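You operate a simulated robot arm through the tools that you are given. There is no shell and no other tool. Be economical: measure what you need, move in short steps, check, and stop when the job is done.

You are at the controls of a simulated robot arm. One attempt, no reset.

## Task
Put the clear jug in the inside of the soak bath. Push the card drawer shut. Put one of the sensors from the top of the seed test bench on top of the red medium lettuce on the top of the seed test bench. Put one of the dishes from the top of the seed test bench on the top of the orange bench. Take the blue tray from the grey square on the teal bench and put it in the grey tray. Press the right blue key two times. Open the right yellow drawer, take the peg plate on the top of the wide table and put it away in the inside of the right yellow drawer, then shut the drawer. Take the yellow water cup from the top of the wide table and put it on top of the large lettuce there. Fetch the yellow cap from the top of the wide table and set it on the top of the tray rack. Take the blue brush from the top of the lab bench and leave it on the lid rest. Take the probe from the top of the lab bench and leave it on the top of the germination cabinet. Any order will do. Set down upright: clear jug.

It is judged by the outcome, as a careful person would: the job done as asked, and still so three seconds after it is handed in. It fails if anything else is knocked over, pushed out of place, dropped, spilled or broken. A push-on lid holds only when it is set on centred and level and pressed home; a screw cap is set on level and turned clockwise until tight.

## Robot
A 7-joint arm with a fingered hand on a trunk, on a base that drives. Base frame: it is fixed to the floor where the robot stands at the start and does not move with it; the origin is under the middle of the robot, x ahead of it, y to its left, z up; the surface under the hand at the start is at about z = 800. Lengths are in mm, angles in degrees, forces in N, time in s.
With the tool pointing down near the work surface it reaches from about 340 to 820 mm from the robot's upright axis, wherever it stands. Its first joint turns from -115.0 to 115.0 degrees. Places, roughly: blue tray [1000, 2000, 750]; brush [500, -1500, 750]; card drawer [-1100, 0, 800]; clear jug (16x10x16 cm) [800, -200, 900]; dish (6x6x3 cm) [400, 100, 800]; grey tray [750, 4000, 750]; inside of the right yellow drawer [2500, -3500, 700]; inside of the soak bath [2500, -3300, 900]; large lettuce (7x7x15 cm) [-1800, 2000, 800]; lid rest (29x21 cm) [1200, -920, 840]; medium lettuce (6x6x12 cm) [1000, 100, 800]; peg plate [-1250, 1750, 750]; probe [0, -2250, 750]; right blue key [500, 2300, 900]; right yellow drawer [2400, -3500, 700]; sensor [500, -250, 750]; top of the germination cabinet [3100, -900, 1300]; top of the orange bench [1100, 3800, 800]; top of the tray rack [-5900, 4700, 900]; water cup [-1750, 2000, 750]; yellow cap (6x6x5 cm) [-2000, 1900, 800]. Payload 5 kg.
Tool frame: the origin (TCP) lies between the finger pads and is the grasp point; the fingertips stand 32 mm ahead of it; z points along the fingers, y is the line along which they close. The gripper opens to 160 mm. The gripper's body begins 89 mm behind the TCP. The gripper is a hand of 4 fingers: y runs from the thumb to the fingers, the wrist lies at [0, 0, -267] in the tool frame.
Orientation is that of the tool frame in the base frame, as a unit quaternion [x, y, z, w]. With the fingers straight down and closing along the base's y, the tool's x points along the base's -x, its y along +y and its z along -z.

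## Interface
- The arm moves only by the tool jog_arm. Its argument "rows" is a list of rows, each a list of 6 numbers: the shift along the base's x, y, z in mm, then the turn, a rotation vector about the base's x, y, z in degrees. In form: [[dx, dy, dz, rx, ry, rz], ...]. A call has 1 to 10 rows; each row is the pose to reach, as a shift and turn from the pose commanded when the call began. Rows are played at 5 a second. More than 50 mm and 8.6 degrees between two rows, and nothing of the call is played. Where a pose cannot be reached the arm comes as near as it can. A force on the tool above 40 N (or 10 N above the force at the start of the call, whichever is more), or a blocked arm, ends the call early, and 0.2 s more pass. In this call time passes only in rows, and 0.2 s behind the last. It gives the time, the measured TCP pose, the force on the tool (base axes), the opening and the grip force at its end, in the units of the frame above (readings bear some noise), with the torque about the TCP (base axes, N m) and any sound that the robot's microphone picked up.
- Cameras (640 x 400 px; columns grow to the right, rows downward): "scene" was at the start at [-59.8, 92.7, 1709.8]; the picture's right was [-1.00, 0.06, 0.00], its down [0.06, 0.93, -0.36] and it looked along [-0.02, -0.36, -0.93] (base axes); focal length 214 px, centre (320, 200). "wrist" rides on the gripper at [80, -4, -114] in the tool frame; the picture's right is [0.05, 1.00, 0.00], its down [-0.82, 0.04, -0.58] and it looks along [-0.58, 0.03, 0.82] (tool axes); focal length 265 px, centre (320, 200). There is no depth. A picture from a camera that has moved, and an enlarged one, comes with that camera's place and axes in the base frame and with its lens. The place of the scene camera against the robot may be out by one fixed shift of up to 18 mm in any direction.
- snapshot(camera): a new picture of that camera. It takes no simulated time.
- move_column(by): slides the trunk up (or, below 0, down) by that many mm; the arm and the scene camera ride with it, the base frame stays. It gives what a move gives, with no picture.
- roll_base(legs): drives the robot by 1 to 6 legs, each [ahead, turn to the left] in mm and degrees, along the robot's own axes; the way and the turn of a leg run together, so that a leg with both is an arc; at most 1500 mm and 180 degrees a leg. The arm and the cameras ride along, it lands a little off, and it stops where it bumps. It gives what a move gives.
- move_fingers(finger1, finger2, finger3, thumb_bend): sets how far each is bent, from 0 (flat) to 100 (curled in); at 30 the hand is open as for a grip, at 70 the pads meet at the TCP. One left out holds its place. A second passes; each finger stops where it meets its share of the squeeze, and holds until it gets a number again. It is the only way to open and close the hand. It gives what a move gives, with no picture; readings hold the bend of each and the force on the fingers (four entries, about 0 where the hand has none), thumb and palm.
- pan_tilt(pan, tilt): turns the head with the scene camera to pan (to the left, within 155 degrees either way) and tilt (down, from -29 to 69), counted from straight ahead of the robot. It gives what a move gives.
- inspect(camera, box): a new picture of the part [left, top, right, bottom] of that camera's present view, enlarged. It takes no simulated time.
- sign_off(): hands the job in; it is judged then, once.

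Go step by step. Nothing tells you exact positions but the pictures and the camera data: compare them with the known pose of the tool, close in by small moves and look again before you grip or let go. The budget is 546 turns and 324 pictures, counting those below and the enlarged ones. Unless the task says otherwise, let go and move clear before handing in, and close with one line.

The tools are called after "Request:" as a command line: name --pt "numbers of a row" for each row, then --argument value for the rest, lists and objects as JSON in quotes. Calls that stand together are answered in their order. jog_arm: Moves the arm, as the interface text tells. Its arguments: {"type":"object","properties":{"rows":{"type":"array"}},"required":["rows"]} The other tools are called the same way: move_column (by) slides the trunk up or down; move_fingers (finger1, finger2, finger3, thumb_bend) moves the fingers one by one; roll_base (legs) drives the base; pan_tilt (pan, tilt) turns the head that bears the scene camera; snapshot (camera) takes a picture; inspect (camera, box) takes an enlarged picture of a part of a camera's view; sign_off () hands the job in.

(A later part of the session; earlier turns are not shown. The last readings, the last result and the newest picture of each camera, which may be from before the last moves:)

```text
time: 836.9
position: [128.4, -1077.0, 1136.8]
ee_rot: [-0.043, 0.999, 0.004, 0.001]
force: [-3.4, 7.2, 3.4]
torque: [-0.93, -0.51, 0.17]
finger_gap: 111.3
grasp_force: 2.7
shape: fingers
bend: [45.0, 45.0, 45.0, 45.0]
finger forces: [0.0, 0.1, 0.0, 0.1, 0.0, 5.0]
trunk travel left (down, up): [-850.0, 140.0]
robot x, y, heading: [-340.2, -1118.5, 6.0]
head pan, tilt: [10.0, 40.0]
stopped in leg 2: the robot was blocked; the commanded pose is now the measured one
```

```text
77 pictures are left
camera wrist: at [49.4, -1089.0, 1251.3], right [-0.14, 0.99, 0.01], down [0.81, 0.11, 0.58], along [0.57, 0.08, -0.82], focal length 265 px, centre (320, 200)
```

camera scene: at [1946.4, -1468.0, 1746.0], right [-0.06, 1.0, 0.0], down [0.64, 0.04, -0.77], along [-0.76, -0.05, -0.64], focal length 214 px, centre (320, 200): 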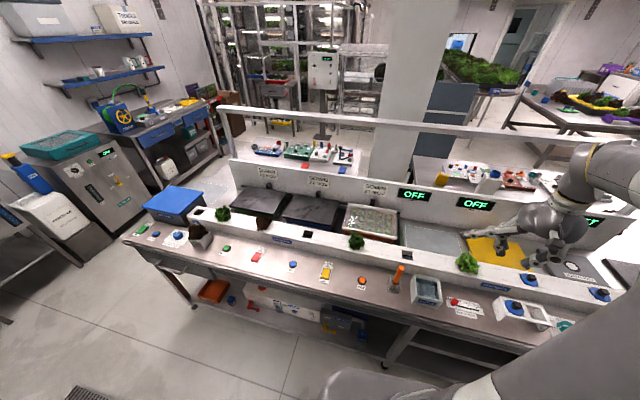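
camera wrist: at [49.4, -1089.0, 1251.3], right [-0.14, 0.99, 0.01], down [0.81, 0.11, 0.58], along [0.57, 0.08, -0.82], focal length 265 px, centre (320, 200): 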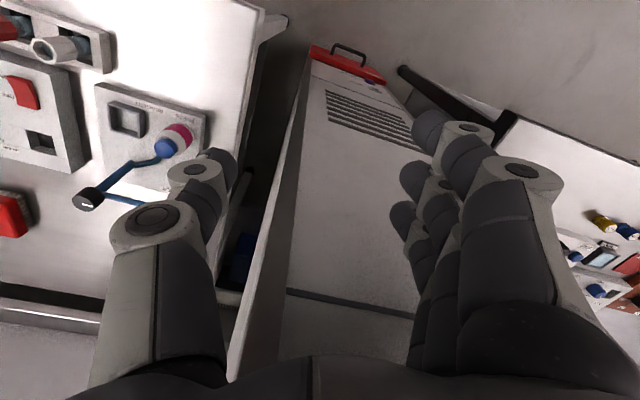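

The hand brushed the tall cabinet; back off and turn toward the lab bench.

Request:
roll_base --legs '[[-120, 0], [0, -28], [120, 0]]'

Request:
snapshot --camera "wrist"

```text
time: 840.4
position: [80.7, -1367.8, 1136.4]
ee_rot: [0.205, 0.979, 0.006, 0.0]
force: [0.3, 0.7, -0.5]
torque: [0.01, 0.03, 0.01]
finger_gap: 111.4
grasp_force: 0.0
shape: fingers
bend: [45.0, 45.0, 45.0, 45.0]
finger forces: [0.0, 0.0, 0.1, 0.1, 0.0, 0.1]
trunk travel left (down, up): [-850.0, 140.0]
robot x, y, heading: [-350.6, -1175.9, -22.0]
head pan, tilt: [10.0, 40.0]
```

```text
76 pictures are left
camera wrist: at [7.2, -1340.8, 1250.3], right [0.35, 0.94, 0.01], down [0.76, -0.3, 0.58], along [0.54, -0.19, -0.82], focal length 265 px, centre (320, 200)
```

wrist: 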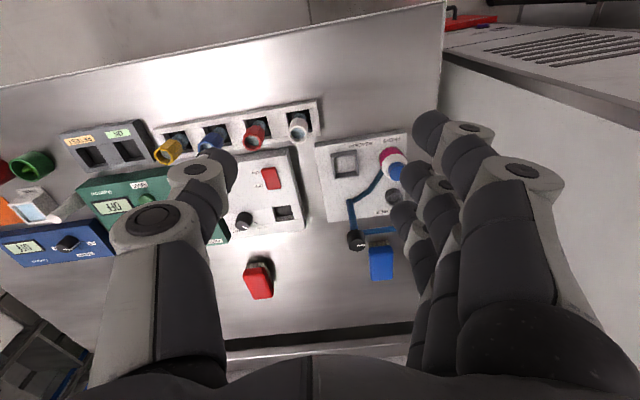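

Blue brush near (540, -1372). Drive 140 closer.

Request:
roll_base --legs '[[150, 0]]'

Request:
jog_arm --pt "42 8 0 0 0 0" --pt "84 16 0 0 0 0" --pt "126 24 0 0 0 0" --pt "168 32 0 0 0 0" --pt "210 40 0 0 0 0"

Request:
snapshot --camera "wrist"

```text
time: 842.0
position: [201.5, -1425.1, 1136.4]
ee_rot: [0.212, 0.977, 0.006, 0.001]
force: [-0.1, 0.2, -0.3]
torque: [-0.01, 0.04, 0.03]
finger_gap: 111.4
grasp_force: 0.0
shape: fingers
bend: [45.0, 45.0, 45.0, 45.0]
finger forces: [0.0, 0.0, 0.0, 0.0, 0.1, 0.1]
trunk travel left (down, up): [-850.0, 140.0]
robot x, y, heading: [-227.5, -1228.7, -24.9]
head pan, tilt: [10.0, 40.0]
stopped in leg 1: the robot was blocked; the commanded pose is now the measured one
```

```text
time: 843.2
position: [411.6, -1388.6, 1136.5]
ee_rot: [0.214, 0.977, 0.007, 0.001]
force: [0.1, 1.9, 0.4]
torque: [-0.03, 0.05, 0.02]
finger_gap: 111.3
grasp_force: 0.1
shape: fingers
bend: [45.0, 45.0, 45.0, 45.0]
finger forces: [0.0, 0.1, 0.1, 0.0, 0.0, 0.0]
trunk travel left (down, up): [-850.0, 140.0]
robot x, y, heading: [-228.7, -1233.1, -24.8]
head pan, tilt: [10.0, 40.0]
```

```text
75 pictures are left
camera wrist: at [337.6, -1360.8, 1250.5], right [0.37, 0.93, 0.01], down [0.76, -0.31, 0.58], along [0.54, -0.2, -0.82], focal length 265 px, centre (320, 200)
```

wrist: 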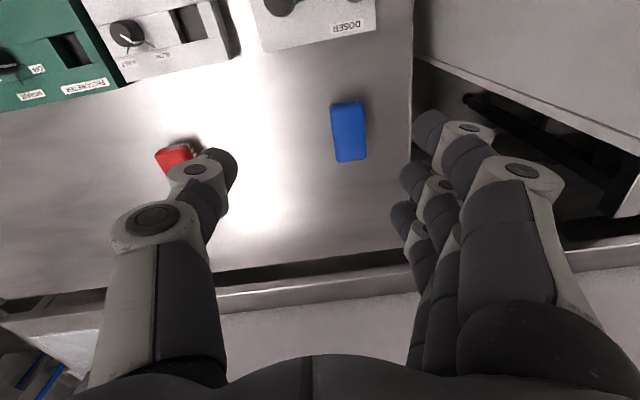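

Brush is at (506, -1371), top z≈822, about 58 mm wide. Move above and descend.

Request:
jog_arm --pt "47 9 0 0 0 0" --pt "94 18 0 0 0 0" --pt "94 18 -45 0 0 0" --pt "94 18 -90 0 0 0" --pt "94 18 -135 0 0 0" --pt "94 18 -180 0 0 0" --pt "94 18 -225 0 0 0" --pt "94 18 -260 0 0 0"

Request:
snapshot --camera "wrist"

```text
time: 845.0
position: [503.9, -1370.3, 876.9]
ee_rot: [0.213, 0.977, 0.007, 0.002]
force: [-0.2, -0.6, -0.1]
torque: [0.02, 0.01, 0.0]
finger_gap: 111.2
grasp_force: 0.0
shape: fingers
bend: [45.0, 45.0, 45.0, 45.0]
finger forces: [0.0, 0.0, 0.0, 0.0, 0.0, 0.1]
trunk travel left (down, up): [-850.0, 140.0]
robot x, y, heading: [-231.3, -1237.4, -24.7]
head pan, tilt: [10.0, 40.0]
```

```text
74 pictures are left
camera wrist: at [430.1, -1342.1, 990.7], right [0.37, 0.93, 0.01], down [0.76, -0.31, 0.58], along [0.54, -0.2, -0.82], focal length 265 px, centre (320, 200)
```

wrist: 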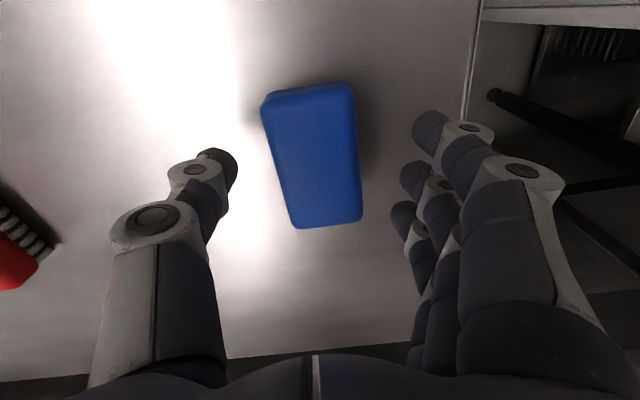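

Request:
jog_arm --pt "-3 -6 -15 0 0 0" --pt "-3 -6 -30 0 0 0" --pt "-3 -6 -38 0 0 0"

Request:
move_fingers --finger1 56 --finger2 56 --finger3 56 --thumb_bend 56

Request:
snapshot --camera "wrist"

```text
time: 845.8
position: [501.5, -1376.1, 839.6]
ee_rot: [0.213, 0.977, 0.007, 0.002]
force: [0.0, 0.5, 6.1]
torque: [-0.33, 0.16, -0.06]
finger_gap: 111.8
grasp_force: 3.0
shape: fingers
bend: [45.0, 45.0, 45.0, 45.0]
finger forces: [0.0, 0.1, 0.1, 0.0, 5.6, 0.0]
trunk travel left (down, up): [-850.0, 140.0]
robot x, y, heading: [-229.4, -1243.5, -24.7]
head pan, tilt: [10.0, 40.0]
```

```text
time: 846.8
position: [501.4, -1376.6, 841.5]
ee_rot: [0.213, 0.977, 0.007, 0.004]
force: [2.8, -4.6, 16.9]
torque: [-1.03, 0.31, 0.22]
finger_gap: 74.0
grasp_force: 8.5
shape: fingers
bend: [56.0, 56.0, 56.0, 55.0]
finger forces: [0.0, 0.1, 0.0, 0.0, 17.4, 0.1]
trunk travel left (down, up): [-850.0, 140.0]
robot x, y, heading: [-224.8, -1235.9, -24.8]
head pan, tilt: [10.0, 40.0]
```

```text
73 pictures are left
camera wrist: at [426.8, -1348.7, 954.6], right [0.37, 0.93, 0.01], down [0.75, -0.31, 0.58], along [0.54, -0.2, -0.81], focal length 265 px, centre (320, 200)
```

wrist: 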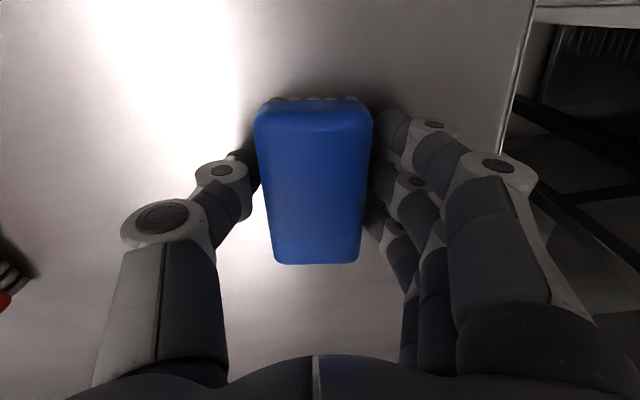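

Request:
jog_arm --pt "0 0 4 0 0 0"

Request:
move_fingers --finger1 66 --finger2 68 --finger3 66 --thumb_bend 70

Request:
jog_arm --pt "0 0 15 0 0 0" --pt "0 0 45 0 0 0" --pt "0 0 85 0 0 0"

Request:
snapshot --camera "wrist"

```text
time: 847.2
position: [499.3, -1374.9, 841.6]
ee_rot: [0.214, 0.977, 0.008, 0.0]
force: [0.2, -0.5, 1.7]
torque: [-0.08, 0.03, 0.04]
finger_gap: 70.3
grasp_force: 1.5
shape: fingers
bend: [56.0, 56.0, 56.0, 56.0]
finger forces: [0.0, 0.0, 0.1, 0.0, 1.7, 0.1]
trunk travel left (down, up): [-850.0, 140.0]
robot x, y, heading: [-225.3, -1236.7, -24.6]
head pan, tilt: [10.0, 40.0]
```

```text
time: 848.2
position: [501.4, -1376.2, 842.7]
ee_rot: [0.213, 0.977, 0.007, 0.002]
force: [0.0, 0.5, -1.5]
torque: [0.01, -0.02, -0.02]
finger_gap: 60.0
grasp_force: 23.5
shape: fingers
bend: [61.0, 60.0, 60.0, 62.0]
finger forces: [6.5, 8.6, 7.0, 0.1, 25.2, 0.0]
trunk travel left (down, up): [-850.0, 140.0]
robot x, y, heading: [-228.7, -1234.9, -24.6]
head pan, tilt: [10.0, 40.0]
```

```text
time: 849.0
position: [499.0, -1377.0, 927.3]
ee_rot: [0.212, 0.977, 0.007, 0.002]
force: [0.3, -0.1, -1.6]
torque: [-0.02, -0.01, 0.0]
finger_gap: 60.5
grasp_force: 23.8
shape: fingers
bend: [61.0, 60.0, 60.0, 62.0]
finger forces: [6.4, 8.7, 7.0, 0.1, 25.4, 0.0]
trunk travel left (down, up): [-850.0, 140.0]
robot x, y, heading: [-225.9, -1233.4, -24.8]
head pan, tilt: [10.0, 40.0]
```

```text
72 pictures are left
camera wrist: at [425.6, -1348.5, 1041.8], right [0.37, 0.93, 0.01], down [0.76, -0.31, 0.58], along [0.54, -0.2, -0.82], focal length 265 px, centre (320, 200)
```

wrist: 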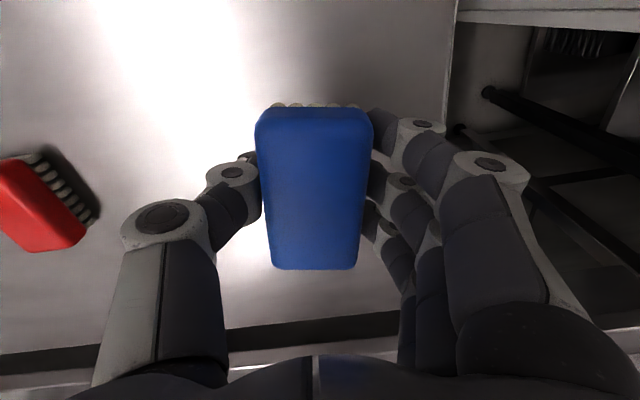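

The brush is held. Raise, retract, and drive around to the east aisle.

Request:
jog_arm --pt "0 0 45 0 0 0" --pt "0 0 90 0 0 0" --pt "0 0 135 0 0 0" --pt "0 0 180 0 0 0" --pt "0 0 210 0 0 0" --pt "-43 -6 210 0 0 0" --pt "-86 -12 210 0 0 0" --pt "-129 -18 210 0 0 0" --pt "-172 -24 210 0 0 0" --pt "-215 -30 210 0 0 0"

Request:
roll_base --legs '[[-250, 0], [0, -74], [1500, 0], [250, 0], [0, 93]]'

```text
time: 851.2
position: [283.5, -1406.8, 1139.5]
ee_rot: [0.213, 0.977, 0.007, 0.002]
force: [0.3, 0.1, -1.5]
torque: [-0.01, -0.07, 0.01]
finger_gap: 60.2
grasp_force: 23.1
shape: fingers
bend: [61.0, 60.0, 60.0, 62.0]
finger forces: [6.3, 8.4, 6.7, 0.0, 24.9, 0.0]
trunk travel left (down, up): [-850.0, 140.0]
robot x, y, heading: [-227.5, -1236.6, -24.8]
head pan, tilt: [10.0, 40.0]
```

```text
time: 868.6
position: [-145.8, -2847.7, 1139.5]
ee_rot: [0.035, 0.999, 0.007, 0.001]
force: [-0.4, 1.6, -1.8]
torque: [-0.04, 0.0, -0.01]
finger_gap: 60.0
grasp_force: 22.7
shape: fingers
bend: [61.0, 60.0, 60.0, 62.0]
finger forces: [6.2, 8.3, 6.6, 0.0, 24.6, 0.0]
trunk travel left (down, up): [-850.0, 140.0]
robot x, y, heading: [-687.8, -2865.2, -4.0]
head pan, tilt: [10.0, 40.0]
```

Request:
roll_base --legs '[[0, -2], [1500, 0], [670, 0], [0, 80], [1360, 0]]'

Request:
roll_base --legs '[[0, 12], [700, 0], [0, 83]]'

Request:
snapshot --camera "wrist"

```text
time: 889.5
position: [1956.5, -1285.0, 1137.3]
ee_rot: [-0.603, 0.798, 0.007, -0.004]
force: [0.5, -0.4, -0.6]
torque: [-0.04, 0.03, 0.0]
finger_gap: 59.7
grasp_force: 21.9
shape: fingers
bend: [61.0, 60.0, 60.0, 63.0]
finger forces: [6.0, 8.1, 6.6, 0.1, 24.3, 0.0]
trunk travel left (down, up): [-850.0, 140.0]
robot x, y, heading: [1859.4, -1820.4, 74.0]
head pan, tilt: [10.0, 40.0]
```

```text
time: 897.7
position: [1369.4, -1087.6, 1137.4]
ee_rot: [0.997, -0.082, -0.001, 0.007]
force: [-0.2, 0.1, -1.5]
torque: [0.03, 0.02, -0.01]
finger_gap: 59.8
grasp_force: 22.3
shape: fingers
bend: [61.0, 60.0, 60.0, 63.0]
finger forces: [5.8, 8.0, 6.7, 0.0, 24.1, 0.0]
trunk travel left (down, up): [-850.0, 140.0]
robot x, y, heading: [1909.2, -1124.9, 170.3]
head pan, tilt: [10.0, 40.0]
```

```text
71 pictures are left
camera wrist: at [1451.2, -1095.4, 1252.2], right [-0.11, -0.99, 0.01], down [-0.81, 0.1, 0.58], along [-0.58, 0.05, -0.82], focal length 265 px, centre (320, 200)
```

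wrist: 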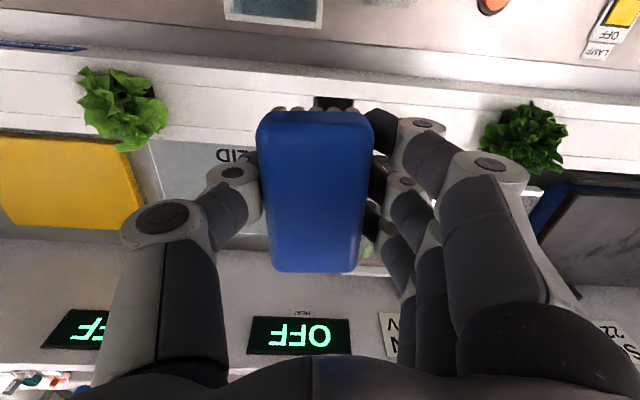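

The grey plate marked "LID…" is the lid rest, centre about (1201, -906). Move the brush above it.

Request:
jog_arm --pt "-28 30 0 0 0 0" --pt "-56 61 0 0 0 0" --pt "-84 91 0 0 0 0" --pt "-112 121 0 0 0 0" --pt "-140 152 0 0 0 0" --pt "-166 182 0 0 0 0" --pt "-166 182 -40 0 0 0" --pt "-166 182 -80 0 0 0"

Request:
snapshot --camera "wrist"

```text
time: 899.5
position: [1204.8, -907.1, 1057.7]
ee_rot: [0.996, -0.083, 0.0, 0.007]
force: [-0.9, 0.4, -0.6]
torque: [-0.04, -0.03, 0.04]
finger_gap: 59.4
grasp_force: 22.0
shape: fingers
bend: [61.0, 61.0, 60.0, 63.0]
finger forces: [5.8, 8.0, 6.6, 0.0, 23.9, 0.1]
trunk travel left (down, up): [-850.0, 140.0]
robot x, y, heading: [1907.2, -1122.8, 169.8]
head pan, tilt: [10.0, 40.0]
```

```text
70 pictures are left
camera wrist: at [1285.4, -913.0, 1172.0], right [-0.11, -0.99, 0.01], down [-0.81, 0.1, 0.58], along [-0.58, 0.05, -0.82], focal length 265 px, centre (320, 200)
```

wrist: 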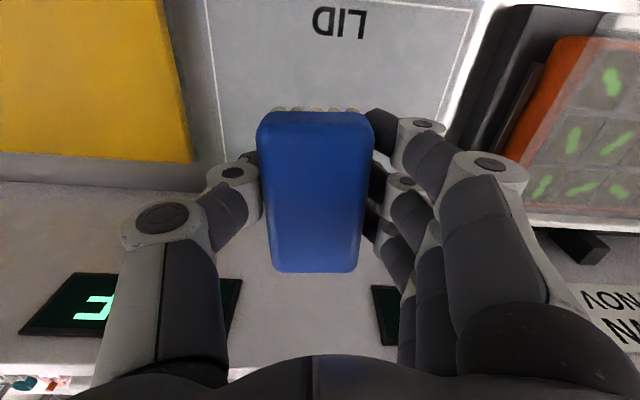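

The brush is over the outlined "LID" area. Lower to contact.

Request:
jog_arm --pt "-8 0 -40 0 0 0" --pt "-12 0 -80 0 0 0" --pt "-12 0 -120 0 0 0" --pt "-12 0 -150 0 0 0"

Request:
jog_arm --pt "0 0 -6 0 0 0" --pt "0 0 -12 0 0 0" --pt "0 0 -18 0 0 0" --pt "0 0 -24 0 0 0"

```text
time: 900.5
position: [1190.9, -905.8, 908.4]
ee_rot: [0.997, -0.082, -0.001, 0.007]
force: [0.9, -0.3, -0.7]
torque: [0.01, -0.02, -0.03]
finger_gap: 59.6
grasp_force: 22.2
shape: fingers
bend: [61.0, 61.0, 60.0, 63.0]
finger forces: [5.8, 8.0, 6.7, 0.1, 23.9, 0.0]
trunk travel left (down, up): [-850.0, 140.0]
robot x, y, heading: [1910.1, -1122.7, 169.9]
head pan, tilt: [10.0, 40.0]
```

```text
time: 901.5
position: [1191.7, -905.1, 890.2]
ee_rot: [0.997, -0.082, -0.004, 0.005]
force: [2.4, -0.8, 21.7]
torque: [0.79, -0.36, -0.08]
finger_gap: 59.5
grasp_force: 35.2
shape: fingers
bend: [61.0, 61.0, 60.0, 64.0]
finger forces: [7.5, 8.6, 7.5, 0.1, 46.0, 0.0]
trunk travel left (down, up): [-850.0, 140.0]
robot x, y, heading: [1910.1, -1123.2, 170.2]
head pan, tilt: [10.0, 40.0]
```

On the surface. Ease up and release.

Request:
jog_arm --pt "0 0 5 0 0 0"

Request:
move_fingers --finger1 57 --finger2 57 --finger3 57 --thumb_bend 58

Request:
jog_arm --pt "0 0 6 0 0 0"

Request:
move_fingers --finger1 48 --finger2 48 --finger3 48 --thumb_bend 48

Request:
jog_arm --pt "0 0 30 0 0 0" --pt "0 0 70 0 0 0" --pt "0 0 110 0 0 0" --pt "0 0 150 0 0 0" --pt "0 0 195 0 0 0" --pt "0 0 240 0 0 0"

Request:
snapshot --camera "wrist"

```text
time: 901.9
position: [1191.7, -906.1, 888.9]
ee_rot: [0.997, -0.083, 0.0, 0.007]
force: [-0.9, 0.8, 3.1]
torque: [0.22, 0.0, 0.1]
finger_gap: 59.6
grasp_force: 25.7
shape: fingers
bend: [61.0, 61.0, 60.0, 64.0]
finger forces: [6.0, 8.4, 7.0, 0.0, 29.7, 0.0]
trunk travel left (down, up): [-850.0, 140.0]
robot x, y, heading: [1902.6, -1121.6, 170.4]
head pan, tilt: [10.0, 40.0]
```

```text
time: 902.9
position: [1193.7, -905.9, 890.9]
ee_rot: [0.997, -0.083, -0.001, 0.006]
force: [1.0, -0.2, 13.5]
torque: [0.54, -0.15, -0.06]
finger_gap: 64.8
grasp_force: 6.8
shape: fingers
bend: [56.0, 56.0, 56.0, 57.0]
finger forces: [0.1, 0.1, 0.3, 0.0, 14.6, 0.0]
trunk travel left (down, up): [-850.0, 140.0]
robot x, y, heading: [1910.8, -1121.8, 170.2]
head pan, tilt: [10.0, 40.0]
```

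```text
time: 903.3
position: [1191.8, -906.2, 892.9]
ee_rot: [0.997, -0.083, 0.0, 0.007]
force: [0.2, -0.4, -0.8]
torque: [0.03, 0.01, 0.0]
finger_gap: 66.6
grasp_force: 1.0
shape: fingers
bend: [56.0, 56.0, 56.0, 57.0]
finger forces: [0.2, 0.3, 0.2, 0.1, 0.6, 0.1]
trunk travel left (down, up): [-850.0, 140.0]
robot x, y, heading: [1907.4, -1124.9, 170.1]
head pan, tilt: [10.0, 40.0]
```

```text
time: 904.3
position: [1192.0, -906.3, 894.8]
ee_rot: [0.997, -0.083, -0.001, 0.007]
force: [-0.1, 0.2, -0.7]
torque: [-0.03, -0.03, 0.03]
finger_gap: 98.1
grasp_force: 0.1
shape: fingers
bend: [48.0, 48.0, 48.0, 48.0]
finger forces: [0.1, 0.0, 0.0, 0.0, 0.1, 0.0]
trunk travel left (down, up): [-850.0, 140.0]
robot x, y, heading: [1911.3, -1120.5, 170.4]
head pan, tilt: [10.0, 40.0]
```

```text
time: 905.7
position: [1192.8, -905.4, 1135.2]
ee_rot: [0.997, -0.083, -0.001, 0.007]
force: [0.5, -0.1, 0.7]
torque: [0.01, 0.01, 0.0]
finger_gap: 98.4
grasp_force: 0.2
shape: fingers
bend: [48.0, 48.0, 48.0, 48.0]
finger forces: [0.1, 0.0, 0.1, 0.0, 0.1, 0.0]
trunk travel left (down, up): [-850.0, 140.0]
robot x, y, heading: [1911.5, -1125.3, 170.2]
head pan, tilt: [10.0, 40.0]
```

```text
69 pictures are left
camera wrist: at [1274.1, -913.3, 1249.7], right [-0.11, -0.99, 0.01], down [-0.81, 0.1, 0.58], along [-0.58, 0.05, -0.82], focal length 265 px, centre (320, 200)
```

wrist: 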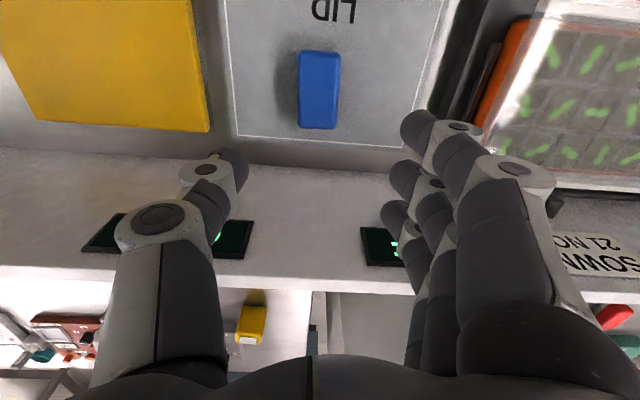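

The brush is on the lid rest. Last item: the peg plate. Retract and drive via the north end back to the wide table.

Request:
jog_arm --pt "36 -20 0 0 0 0" --pt "73 -40 0 0 0 0" --pt "109 -60 0 0 0 0" --pt "146 -79 0 0 0 0" --pt "182 -99 0 0 0 0" --pt "219 -119 0 0 0 0" --pt "255 -139 0 0 0 0"

Request:
roll_base --legs '[[0, -94.5], [1420, 0]]'

Request:
pan_tilt --pan 20 --tilt 30

Request:
snapshot --camera "scene"

```text
time: 907.3
position: [1447.9, -1046.1, 1137.0]
ee_rot: [0.997, -0.083, -0.002, 0.007]
force: [-0.1, -0.5, -0.2]
torque: [0.03, 0.06, -0.02]
finger_gap: 98.4
grasp_force: 0.1
shape: fingers
bend: [48.0, 48.0, 48.0, 48.0]
finger forces: [0.0, 0.1, 0.0, 0.1, 0.0, 0.0]
trunk travel left (down, up): [-850.0, 140.0]
robot x, y, heading: [1909.3, -1123.4, 170.2]
head pan, tilt: [10.0, 40.0]
```

```text
time: 918.3
position: [2365.0, 708.7, 1134.4]
ee_rot: [-0.616, 0.788, 0.005, -0.005]
force: [0.6, -0.2, 0.8]
torque: [-0.01, 0.01, 0.02]
finger_gap: 98.6
grasp_force: 0.2
shape: fingers
bend: [48.0, 48.0, 48.0, 48.0]
finger forces: [0.0, 0.1, 0.0, 0.0, 0.0, 0.0]
trunk travel left (down, up): [-850.0, 140.0]
robot x, y, heading: [2250.1, 257.7, 75.9]
head pan, tilt: [10.0, 40.0]
```

```text
time: 919.0
position: [2364.9, 708.6, 1135.4]
ee_rot: [-0.616, 0.787, 0.005, -0.005]
force: [-0.1, -0.9, 0.5]
torque: [-0.02, -0.02, 0.0]
finger_gap: 98.5
grasp_force: 0.0
shape: fingers
bend: [48.0, 48.0, 48.0, 48.0]
finger forces: [0.1, 0.0, 0.0, 0.0, 0.0, 0.0]
trunk travel left (down, up): [-850.0, 140.0]
robot x, y, heading: [2255.7, 254.7, 76.2]
head pan, tilt: [20.0, 30.0]
```

```text
68 pictures are left
camera scene: at [2079.1, 316.0, 1761.2], right [0.99, 0.1, 0.0], down [0.05, -0.5, -0.87], along [-0.09, 0.86, -0.5], focal length 214 px, centre (320, 200)
```

scene: 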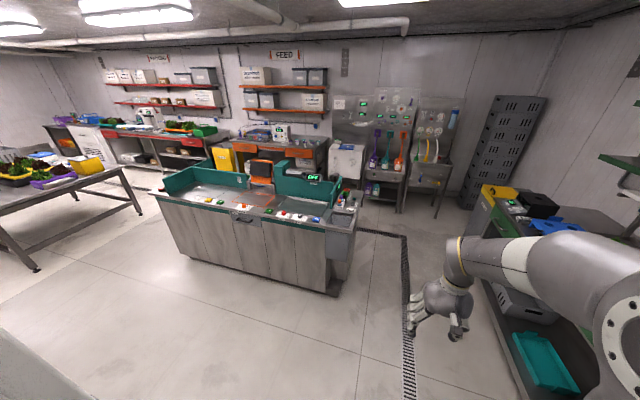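

Request:
roll_base --legs '[[0, 21], [810, 0], [0, 81], [1500, 0], [1060, 0]]'

```text
time: 940.0
position: [-871.4, 1157.6, 1134.3]
ee_rot: [1.0, -0.014, 0.0, 0.006]
force: [0.2, 0.6, -0.5]
torque: [-0.01, -0.05, 0.0]
finger_gap: 98.7
grasp_force: 0.1
shape: fingers
bend: [48.0, 48.0, 48.0, 48.0]
finger forces: [0.0, 0.0, 0.1, 0.1, 0.1, 0.0]
trunk travel left (down, up): [-850.0, 140.0]
robot x, y, heading: [-401.7, 1142.9, 178.1]
head pan, tilt: [20.0, 30.0]
```

Request:
roll_base --legs '[[0, 4.5], [840, 0], [0, -60], [200, 0], [0, -28]]'

Request:
snapshot --camera "wrist"

```text
time: 950.3
position: [-1394.9, 1740.0, 1135.4]
ee_rot: [0.735, -0.679, -0.005, 0.005]
force: [0.1, -1.0, 0.1]
torque: [-0.04, 0.01, -0.01]
finger_gap: 98.5
grasp_force: 0.1
shape: fingers
bend: [48.0, 48.0, 48.0, 48.0]
finger forces: [0.1, 0.0, 0.1, 0.0, 0.0, 0.1]
trunk travel left (down, up): [-850.0, 140.0]
robot x, y, heading: [-1358.1, 1272.1, 94.2]
head pan, tilt: [20.0, 30.0]
```

```text
67 pictures are left
camera wrist: at [-1380.8, 1660.0, 1248.6], right [-0.99, -0.13, 0.01], down [-0.1, 0.81, 0.58], along [-0.09, 0.57, -0.82], focal length 265 px, centre (320, 200)
```

wrist: 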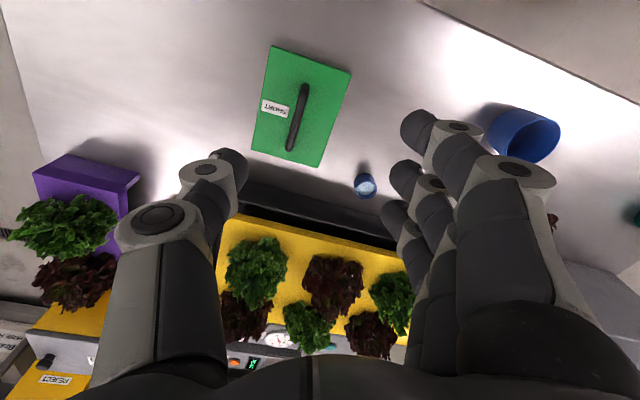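

The green peg plate's handle is centred near (-1370, 1811). Align the hand to the bar and descend above it.

Request:
jog_arm --pt "8 24 0 0 0 -5" --pt "16 48 0 0 0 -10" --pt "25 71 0 0 0 -14" --pt "25 71 -45 0 0 -14" --pt "25 71 -90 0 0 -14" --pt "25 71 -135 0 0 -14" --pt "25 71 -180 0 0 -14" --pt "25 71 -225 0 0 -14"

Request:
move_fingers --finger1 57 --finger2 57 --finger3 57 --thumb_bend 57

Request:
snapshot --camera "wrist"

```text
time: 952.1
position: [-1369.8, 1809.8, 909.3]
ee_rot: [-0.647, 0.762, 0.005, -0.004]
force: [0.3, -0.2, -0.2]
torque: [-0.05, -0.04, 0.02]
finger_gap: 98.6
grasp_force: 0.2
shape: fingers
bend: [48.0, 48.0, 48.0, 48.0]
finger forces: [0.1, 0.1, 0.0, 0.0, 0.0, 0.1]
trunk travel left (down, up): [-850.0, 140.0]
robot x, y, heading: [-1358.7, 1276.4, 94.5]
head pan, tilt: [20.0, 30.0]
```

```text
time: 953.1
position: [-1370.7, 1807.9, 909.4]
ee_rot: [-0.646, 0.763, 0.006, -0.004]
force: [-0.6, 0.3, -0.3]
torque: [-0.03, -0.02, -0.02]
finger_gap: 68.8
grasp_force: 0.1
shape: fingers
bend: [56.0, 56.0, 56.0, 56.0]
finger forces: [0.0, 0.1, 0.0, 0.1, 0.0, 0.1]
trunk travel left (down, up): [-850.0, 140.0]
robot x, y, heading: [-1359.3, 1272.0, 94.6]
head pan, tilt: [20.0, 30.0]
```

```text
66 pictures are left
camera wrist: at [-1375.6, 1728.9, 1024.3], right [-0.99, 0.11, 0.01], down [0.1, 0.81, 0.58], along [0.05, 0.58, -0.82], focal length 265 px, centre (320, 200)
```

wrist: 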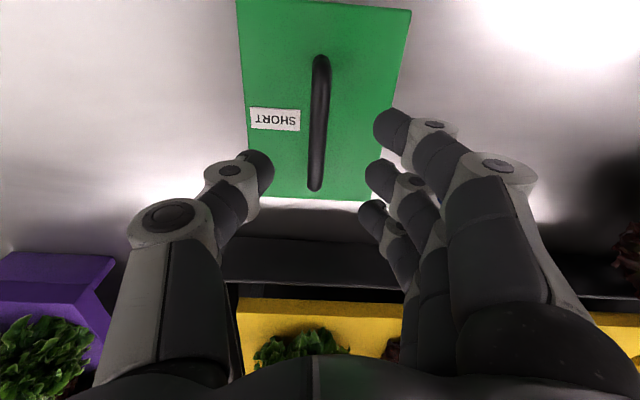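

Request:
jog_arm --pt "0 3 -40 0 0 0" --pt "0 3 -75 0 0 0" --pt "0 3 -92 0 0 0"

Request:
snapshot --camera "wrist"

```text
time: 953.9
position: [-1369.2, 1812.9, 817.9]
ee_rot: [-0.648, 0.762, 0.005, -0.004]
force: [0.8, -0.6, -0.2]
torque: [-0.03, 0.01, -0.02]
finger_gap: 68.7
grasp_force: 0.0
shape: fingers
bend: [56.0, 56.0, 56.0, 56.0]
finger forces: [0.1, 0.0, 0.1, 0.1, 0.0, 0.0]
trunk travel left (down, up): [-850.0, 140.0]
robot x, y, heading: [-1358.0, 1272.8, 94.3]
head pan, tilt: [20.0, 30.0]
```

```text
65 pictures are left
camera wrist: at [-1375.0, 1732.8, 931.4], right [-0.99, 0.11, 0.01], down [0.1, 0.81, 0.58], along [0.05, 0.58, -0.82], focal length 265 px, centre (320, 200)
```

wrist: 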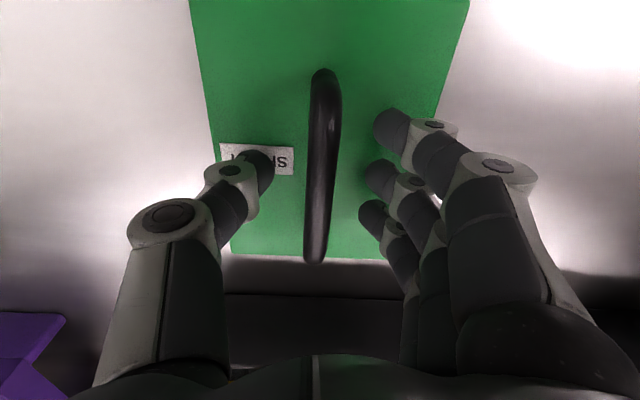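

Request:
jog_arm --pt "0 -3 -4 0 0 0" --pt "0 -5 -8 0 0 0"

Request:
move_fingers --finger1 70 --finger2 70 --finger3 70 --thumb_bend 70

Request:
move_fingers --finger1 78 --finger2 78 --finger3 78 --thumb_bend 80

Request:
jog_arm --pt "0 0 10 0 0 0" --pt "0 0 35 0 0 0" --pt "0 0 75 0 0 0"

Request:
snapshot --camera "wrist"

```text
time: 954.5
position: [-1368.8, 1810.1, 812.2]
ee_rot: [-0.647, 0.763, 0.007, -0.002]
force: [1.6, 3.8, 26.8]
torque: [-0.18, -1.22, 0.12]
finger_gap: 68.7
grasp_force: 13.6
shape: fingers
bend: [56.0, 56.0, 56.0, 57.0]
finger forces: [0.0, 0.0, 0.0, 0.0, 27.1, 0.0]
trunk travel left (down, up): [-850.0, 140.0]
robot x, y, heading: [-1353.4, 1272.2, 94.3]
head pan, tilt: [20.0, 30.0]
```

```text
time: 955.5
position: [-1368.5, 1807.8, 810.6]
ee_rot: [-0.647, 0.762, 0.005, -0.004]
force: [0.6, -0.6, 0.3]
torque: [0.0, 0.02, 0.0]
finger_gap: 23.4
grasp_force: 0.0
shape: fingers
bend: [70.0, 70.0, 70.0, 70.0]
finger forces: [0.1, 0.0, 0.1, 0.0, 0.0, 0.0]
trunk travel left (down, up): [-850.0, 140.0]
robot x, y, heading: [-1354.2, 1270.9, 94.3]
head pan, tilt: [20.0, 30.0]
```

```text
time: 956.5
position: [-1368.3, 1809.2, 810.4]
ee_rot: [-0.647, 0.763, 0.005, -0.005]
force: [0.4, 0.5, -2.8]
torque: [0.01, 0.04, 0.0]
finger_gap: 15.9
grasp_force: 2.4
shape: fingers
bend: [77.0, 75.0, 77.0, 75.0]
finger forces: [1.6, 0.1, 1.9, 0.0, 1.2, 0.0]
trunk travel left (down, up): [-850.0, 140.0]
robot x, y, heading: [-1357.5, 1270.7, 94.3]
head pan, tilt: [20.0, 30.0]
```

```text
time: 957.3
position: [-1370.1, 1808.5, 885.7]
ee_rot: [-0.647, 0.763, 0.004, -0.005]
force: [-1.3, 0.1, -2.9]
torque: [0.02, 0.02, -0.02]
finger_gap: 15.9
grasp_force: 2.1
shape: fingers
bend: [78.0, 75.0, 77.0, 75.0]
finger forces: [1.6, 0.1, 2.0, 0.0, 1.0, 0.1]
trunk travel left (down, up): [-850.0, 140.0]
robot x, y, heading: [-1358.6, 1271.9, 94.2]
head pan, tilt: [20.0, 30.0]
```

```text
64 pictures are left
camera wrist: at [-1375.8, 1728.2, 998.6], right [-0.99, 0.11, 0.01], down [0.1, 0.81, 0.58], along [0.05, 0.57, -0.82], focal length 265 px, centre (320, 200)
```

wrist: 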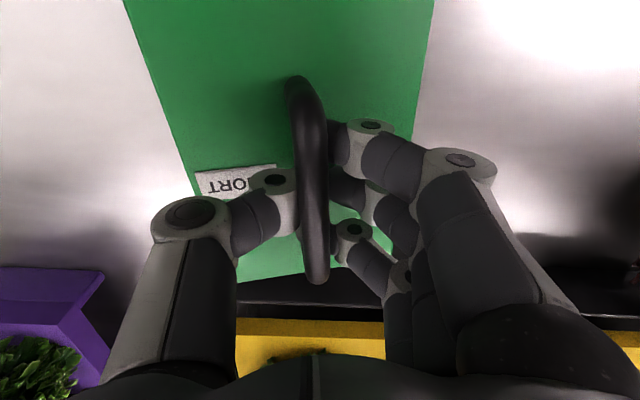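

The fingers are hooked under the bar and the plate is lifted. Tighten, raise and carry it.

Request:
move_fingers --finger1 84 --finger2 84 --finger3 84 --thumb_bend 84

Request:
jog_arm --pt "0 0 40 0 0 0" --pt "0 0 80 0 0 0" --pt "0 0 120 0 0 0" --pt "0 0 160 0 0 0" --pt "0 0 200 0 0 0" --pt "0 0 250 0 0 0" --pt "5 -35 250 0 0 0" --pt "10 -70 250 0 0 0"

Request:
snapshot --camera "wrist"

```text
time: 958.3
position: [-1369.8, 1809.4, 883.5]
ee_rot: [-0.646, 0.763, 0.006, -0.004]
force: [0.1, -1.0, -2.9]
torque: [-0.02, -0.01, -0.01]
finger_gap: 18.0
grasp_force: 7.8
shape: fingers
bend: [83.0, 82.0, 83.0, 79.0]
finger forces: [5.0, 0.0, 4.5, 0.0, 5.0, 0.0]
trunk travel left (down, up): [-850.0, 140.0]
robot x, y, heading: [-1359.9, 1274.2, 94.2]
head pan, tilt: [20.0, 30.0]
```

```text
time: 960.1
position: [-1358.6, 1738.0, 1135.8]
ee_rot: [-0.647, 0.763, 0.006, -0.004]
force: [0.6, -0.6, -2.0]
torque: [0.01, -0.05, -0.03]
finger_gap: 18.1
grasp_force: 7.2
shape: fingers
bend: [83.0, 82.0, 83.0, 79.0]
finger forces: [4.9, 0.0, 4.6, 0.0, 4.6, 0.0]
trunk travel left (down, up): [-850.0, 140.0]
robot x, y, heading: [-1355.5, 1273.9, 94.3]
head pan, tilt: [20.0, 30.0]
```

```text
63 pictures are left
camera wrist: at [-1364.9, 1657.2, 1249.8], right [-0.99, 0.11, 0.01], down [0.1, 0.81, 0.58], along [0.05, 0.58, -0.82], focal length 265 px, centre (320, 200)
```

wrist: 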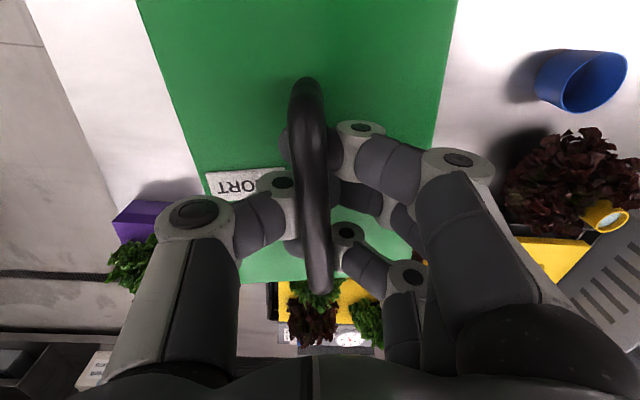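

Plate secured. Drive back the same way to the sowing bench.

Request:
roll_base --legs '[[0, 28], [-210, 0], [0, -122], [850, 0]]'

Request:
roll_base --legs '[[1500, 0], [1050, 0], [0, -83], [810, 0]]'

```text
time: 972.3
position: [75.0, 1064.6, 1134.7]
ee_rot: [0.117, 0.993, 0.006, 0.0]
force: [-0.3, 0.8, -2.7]
torque: [0.04, 0.0, -0.03]
finger_gap: 18.5
grasp_force: 6.9
shape: fingers
bend: [83.0, 82.0, 83.0, 79.0]
finger forces: [4.8, 0.0, 4.5, 0.0, 4.5, 0.1]
trunk travel left (down, up): [-850.0, 140.0]
robot x, y, heading: [-389.0, 1092.8, 0.2]
head pan, tilt: [20.0, 30.0]
```

```text
time: 992.3
position: [2322.2, -128.9, 1135.2]
ee_rot: [0.738, 0.675, 0.004, 0.005]
force: [-0.1, 0.3, -2.9]
torque: [0.05, -0.01, 0.02]
finger_gap: 18.4
grasp_force: 7.4
shape: fingers
bend: [83.0, 82.0, 83.0, 79.0]
finger forces: [4.7, 0.1, 4.5, 0.0, 4.4, 0.1]
trunk travel left (down, up): [-850.0, 140.0]
robot x, y, heading: [2287.9, 335.4, -81.4]
head pan, tilt: [20.0, 30.0]
```

Request:
roll_base --legs '[[0, -23], [1500, 0], [0, 2.5], [1500, 0], [400, 0]]'

Request:
roll_base --legs '[[0, 60]]'

Request:
pan_tilt --pan 10 --tilt 45

Request:
snapshot --camera "scene"

```text
time: 1010.4
position: [1422.6, -3426.2, 1135.1]
ee_rot: [0.845, 0.535, 0.004, 0.005]
force: [-0.7, -0.3, -3.1]
torque: [0.02, -0.03, 0.02]
finger_gap: 18.6
grasp_force: 7.2
shape: fingers
bend: [83.0, 82.0, 83.0, 79.0]
finger forces: [4.7, 0.1, 4.5, 0.0, 4.5, 0.1]
trunk travel left (down, up): [-850.0, 140.0]
robot x, y, heading: [1547.9, -2977.9, -101.0]
head pan, tilt: [20.0, 30.0]
```

```text
time: 1013.5
position: [1878.4, -3307.1, 1134.6]
ee_rot: [0.459, 0.888, 0.006, 0.003]
force: [0.1, 0.2, -2.6]
torque: [0.01, 0.0, -0.01]
finger_gap: 18.3
grasp_force: 6.4
shape: fingers
bend: [83.0, 82.0, 83.0, 79.0]
finger forces: [4.5, 0.1, 4.5, 0.0, 4.4, 0.0]
trunk travel left (down, up): [-850.0, 140.0]
robot x, y, heading: [1552.2, -2974.9, -41.0]
head pan, tilt: [20.0, 30.0]
```

```text
time: 1014.2
position: [1878.7, -3308.0, 1133.8]
ee_rot: [0.459, 0.888, 0.006, 0.003]
force: [0.9, 0.0, -2.2]
torque: [-0.01, 0.0, -0.01]
finger_gap: 18.6
grasp_force: 6.8
shape: fingers
bend: [83.0, 82.0, 83.0, 79.0]
finger forces: [4.6, 0.0, 4.4, 0.0, 4.3, 0.0]
trunk travel left (down, up): [-850.0, 140.0]
robot x, y, heading: [1550.3, -2977.1, -40.7]
head pan, tilt: [10.0, 45.0]
```

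```text
62 pictures are left
camera scene: at [1680.0, -2869.1, 1738.7], right [-0.51, -0.86, 0.0], down [-0.61, 0.36, -0.71], along [0.61, -0.36, -0.71], focal length 214 px, centre (320, 200)
```

scene: 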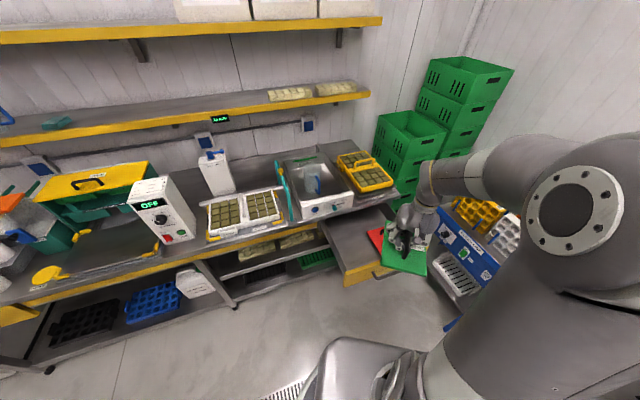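

Request:
inspect --camera "scene" --box '[310, 180, 450, 300]'

```text
3.33 times, centred on (380, 240) of scene
camera zoom: at [1680.0, -2869.1, 1738.7], right [-0.51, -0.86, 0.0], down [-0.61, 0.36, -0.71], along [0.61, -0.36, -0.71], focal length 715 px, centre (120, 67)
```

zoom: 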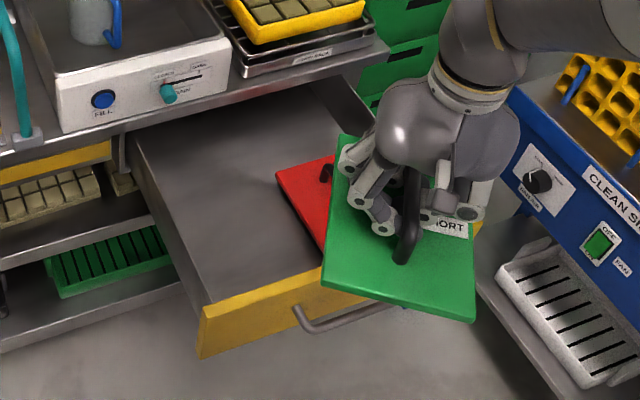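

The drawer is open: a red plate lies on the right, the left half is free. Move the green plate over the free half, turning it to line up.

Request:
jog_arm --pt "30 -5 0 0 0 5" --pt "60 -9 0 0 0 10" --pt "90 -12 0 0 0 15.5" --pt "120 -16 0 0 0 21" --pt "150 -20 0 0 0 26.5" --pt "180 -24 0 0 0 32" --pt "210 -28 0 0 0 37" --pt "240 -32 0 0 0 41.5" --pt "266 -37 0 0 0 41.5"

Request:
inspect --camera "scene" --box '[310, 150, 450, 290]'

```text
time: 1016.2
position: [2145.5, -3343.8, 1134.4]
ee_rot: [0.114, 0.993, 0.006, 0.0]
force: [0.7, 0.0, -2.2]
torque: [0.0, 0.01, -0.02]
finger_gap: 19.0
grasp_force: 6.4
shape: fingers
bend: [83.0, 82.0, 83.0, 79.0]
finger forces: [4.6, 0.0, 4.4, 0.0, 4.2, 0.1]
trunk travel left (down, up): [-850.0, 140.0]
robot x, y, heading: [1547.2, -2973.4, -41.1]
head pan, tilt: [10.0, 45.0]
```

```text
2.86 times, centred on (380, 220) of scene
camera zoom: at [1681.3, -2869.3, 1738.5], right [-0.51, -0.86, 0.0], down [-0.61, 0.36, -0.71], along [0.61, -0.36, -0.71], focal length 613 px, centre (149, 143)
```

zoom: 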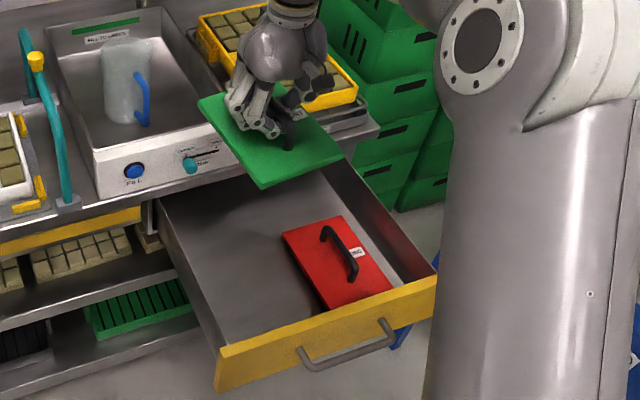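

Clear view: the target falls in the free left half. Shift 18 mm toward the middle and lower.

Request:
jog_arm --pt "-2 -9 -40 0 0 0" --pt "-3 -18 -80 0 0 0" --pt "-3 -18 -125 0 0 0" --pt "-3 -18 -170 0 0 0" --pt "-3 -18 -215 0 0 0" --pt "-3 -18 -260 0 0 0" --pt "-3 -18 -285 0 0 0"

Request:
inspect --camera "scene" --box '[310, 150, 450, 290]'

```text
time: 1017.8
position: [2141.9, -3362.5, 849.0]
ee_rot: [0.115, 0.993, 0.007, 0.0]
force: [0.6, 0.1, -2.6]
torque: [0.0, 0.02, -0.05]
finger_gap: 18.5
grasp_force: 5.9
shape: fingers
bend: [83.0, 82.0, 83.0, 79.0]
finger forces: [4.5, 0.0, 4.4, 0.0, 4.0, 0.1]
trunk travel left (down, up): [-850.0, 140.0]
robot x, y, heading: [1550.8, -2978.2, -41.1]
head pan, tilt: [10.0, 45.0]
```

```text
2.86 times, centred on (380, 220) of scene
camera zoom: at [1680.5, -2869.3, 1738.7], right [-0.51, -0.86, 0.0], down [-0.61, 0.36, -0.71], along [0.61, -0.36, -0.71], focal length 613 px, centre (149, 143)
```

zoom: 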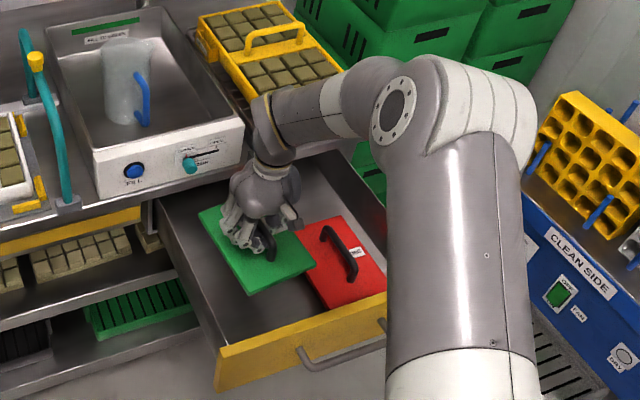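

Request:
jog_arm --pt "2 10 -20 0 0 0" --pt "2 10 -40 0 0 0" --pt "2 10 -50 0 0 0" --pt "2 10 -60 0 0 0"

Request:
inspect --camera "scene" --box '[310, 150, 450, 290]'

```text
time: 1018.8
position: [2144.4, -3353.0, 789.1]
ee_rot: [0.115, 0.993, 0.007, 0.001]
force: [0.1, 0.1, -2.4]
torque: [0.02, 0.0, 0.02]
finger_gap: 18.9
grasp_force: 6.8
shape: fingers
bend: [83.0, 82.0, 83.0, 79.0]
finger forces: [4.5, 0.0, 4.2, 0.1, 4.1, 0.0]
trunk travel left (down, up): [-850.0, 140.0]
robot x, y, heading: [1549.7, -2973.5, -40.8]
head pan, tilt: [10.0, 45.0]
```

```text
2.86 times, centred on (380, 220) of scene
camera zoom: at [1680.4, -2869.4, 1738.6], right [-0.51, -0.86, 0.0], down [-0.61, 0.36, -0.71], along [0.61, -0.36, -0.71], focal length 613 px, centre (149, 143)
```

zoom: 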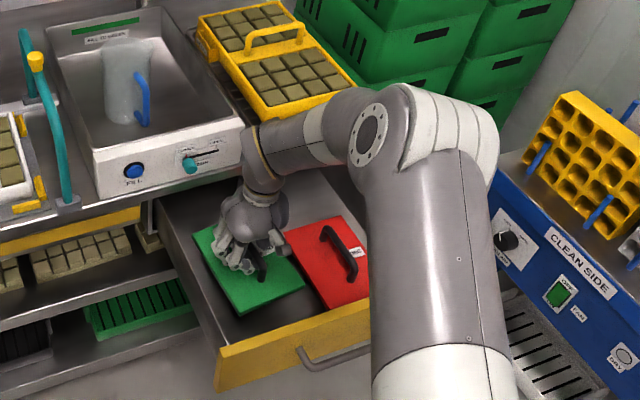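

Inside the drawer, clear of the red plate. Lower to contact.

Request:
jog_arm --pt "0 1 -6 0 0 0" --pt "0 1 -12 0 0 0" --pt "0 1 -18 0 0 0" --pt "0 1 -24 0 0 0" --pt "0 1 -30 0 0 0"

```text
time: 1020.0
position: [2142.3, -3351.0, 759.6]
ee_rot: [0.114, 0.993, 0.007, 0.0]
force: [0.1, -1.1, -2.5]
torque: [0.01, 0.02, 0.04]
finger_gap: 18.7
grasp_force: 6.4
shape: fingers
bend: [83.0, 82.0, 83.0, 79.0]
finger forces: [4.4, 0.0, 4.4, 0.0, 4.1, 0.0]
trunk travel left (down, up): [-850.0, 140.0]
robot x, y, heading: [1549.0, -2976.5, -41.0]
head pan, tilt: [10.0, 45.0]
```

Request:
jog_arm --pt "0 0 -6 0 0 0" --pt "0 0 -12 0 0 0" --pt "0 0 -18 0 0 0"

Request:
snapshot --camera "wrist"

```text
time: 1020.8
position: [2144.5, -3351.8, 744.4]
ee_rot: [0.114, 0.993, 0.005, 0.001]
force: [0.2, -2.5, 7.9]
torque: [0.06, 0.16, 0.05]
finger_gap: 19.6
grasp_force: 5.4
shape: fingers
bend: [83.0, 82.0, 83.0, 81.0]
finger forces: [3.3, 0.0, 3.4, 0.0, 3.5, 0.0]
trunk travel left (down, up): [-850.0, 140.0]
robot x, y, heading: [1549.1, -2976.4, -40.9]
head pan, tilt: [10.0, 45.0]
```

```text
57 pictures are left
camera wrist: at [2065.3, -3339.0, 857.4], right [0.18, 0.98, 0.01], down [0.8, -0.15, 0.58], along [0.57, -0.09, -0.81], focal length 265 px, centre (320, 200)
```

wrist: 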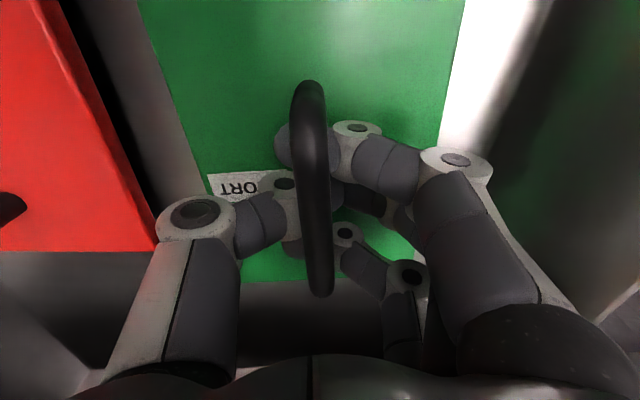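

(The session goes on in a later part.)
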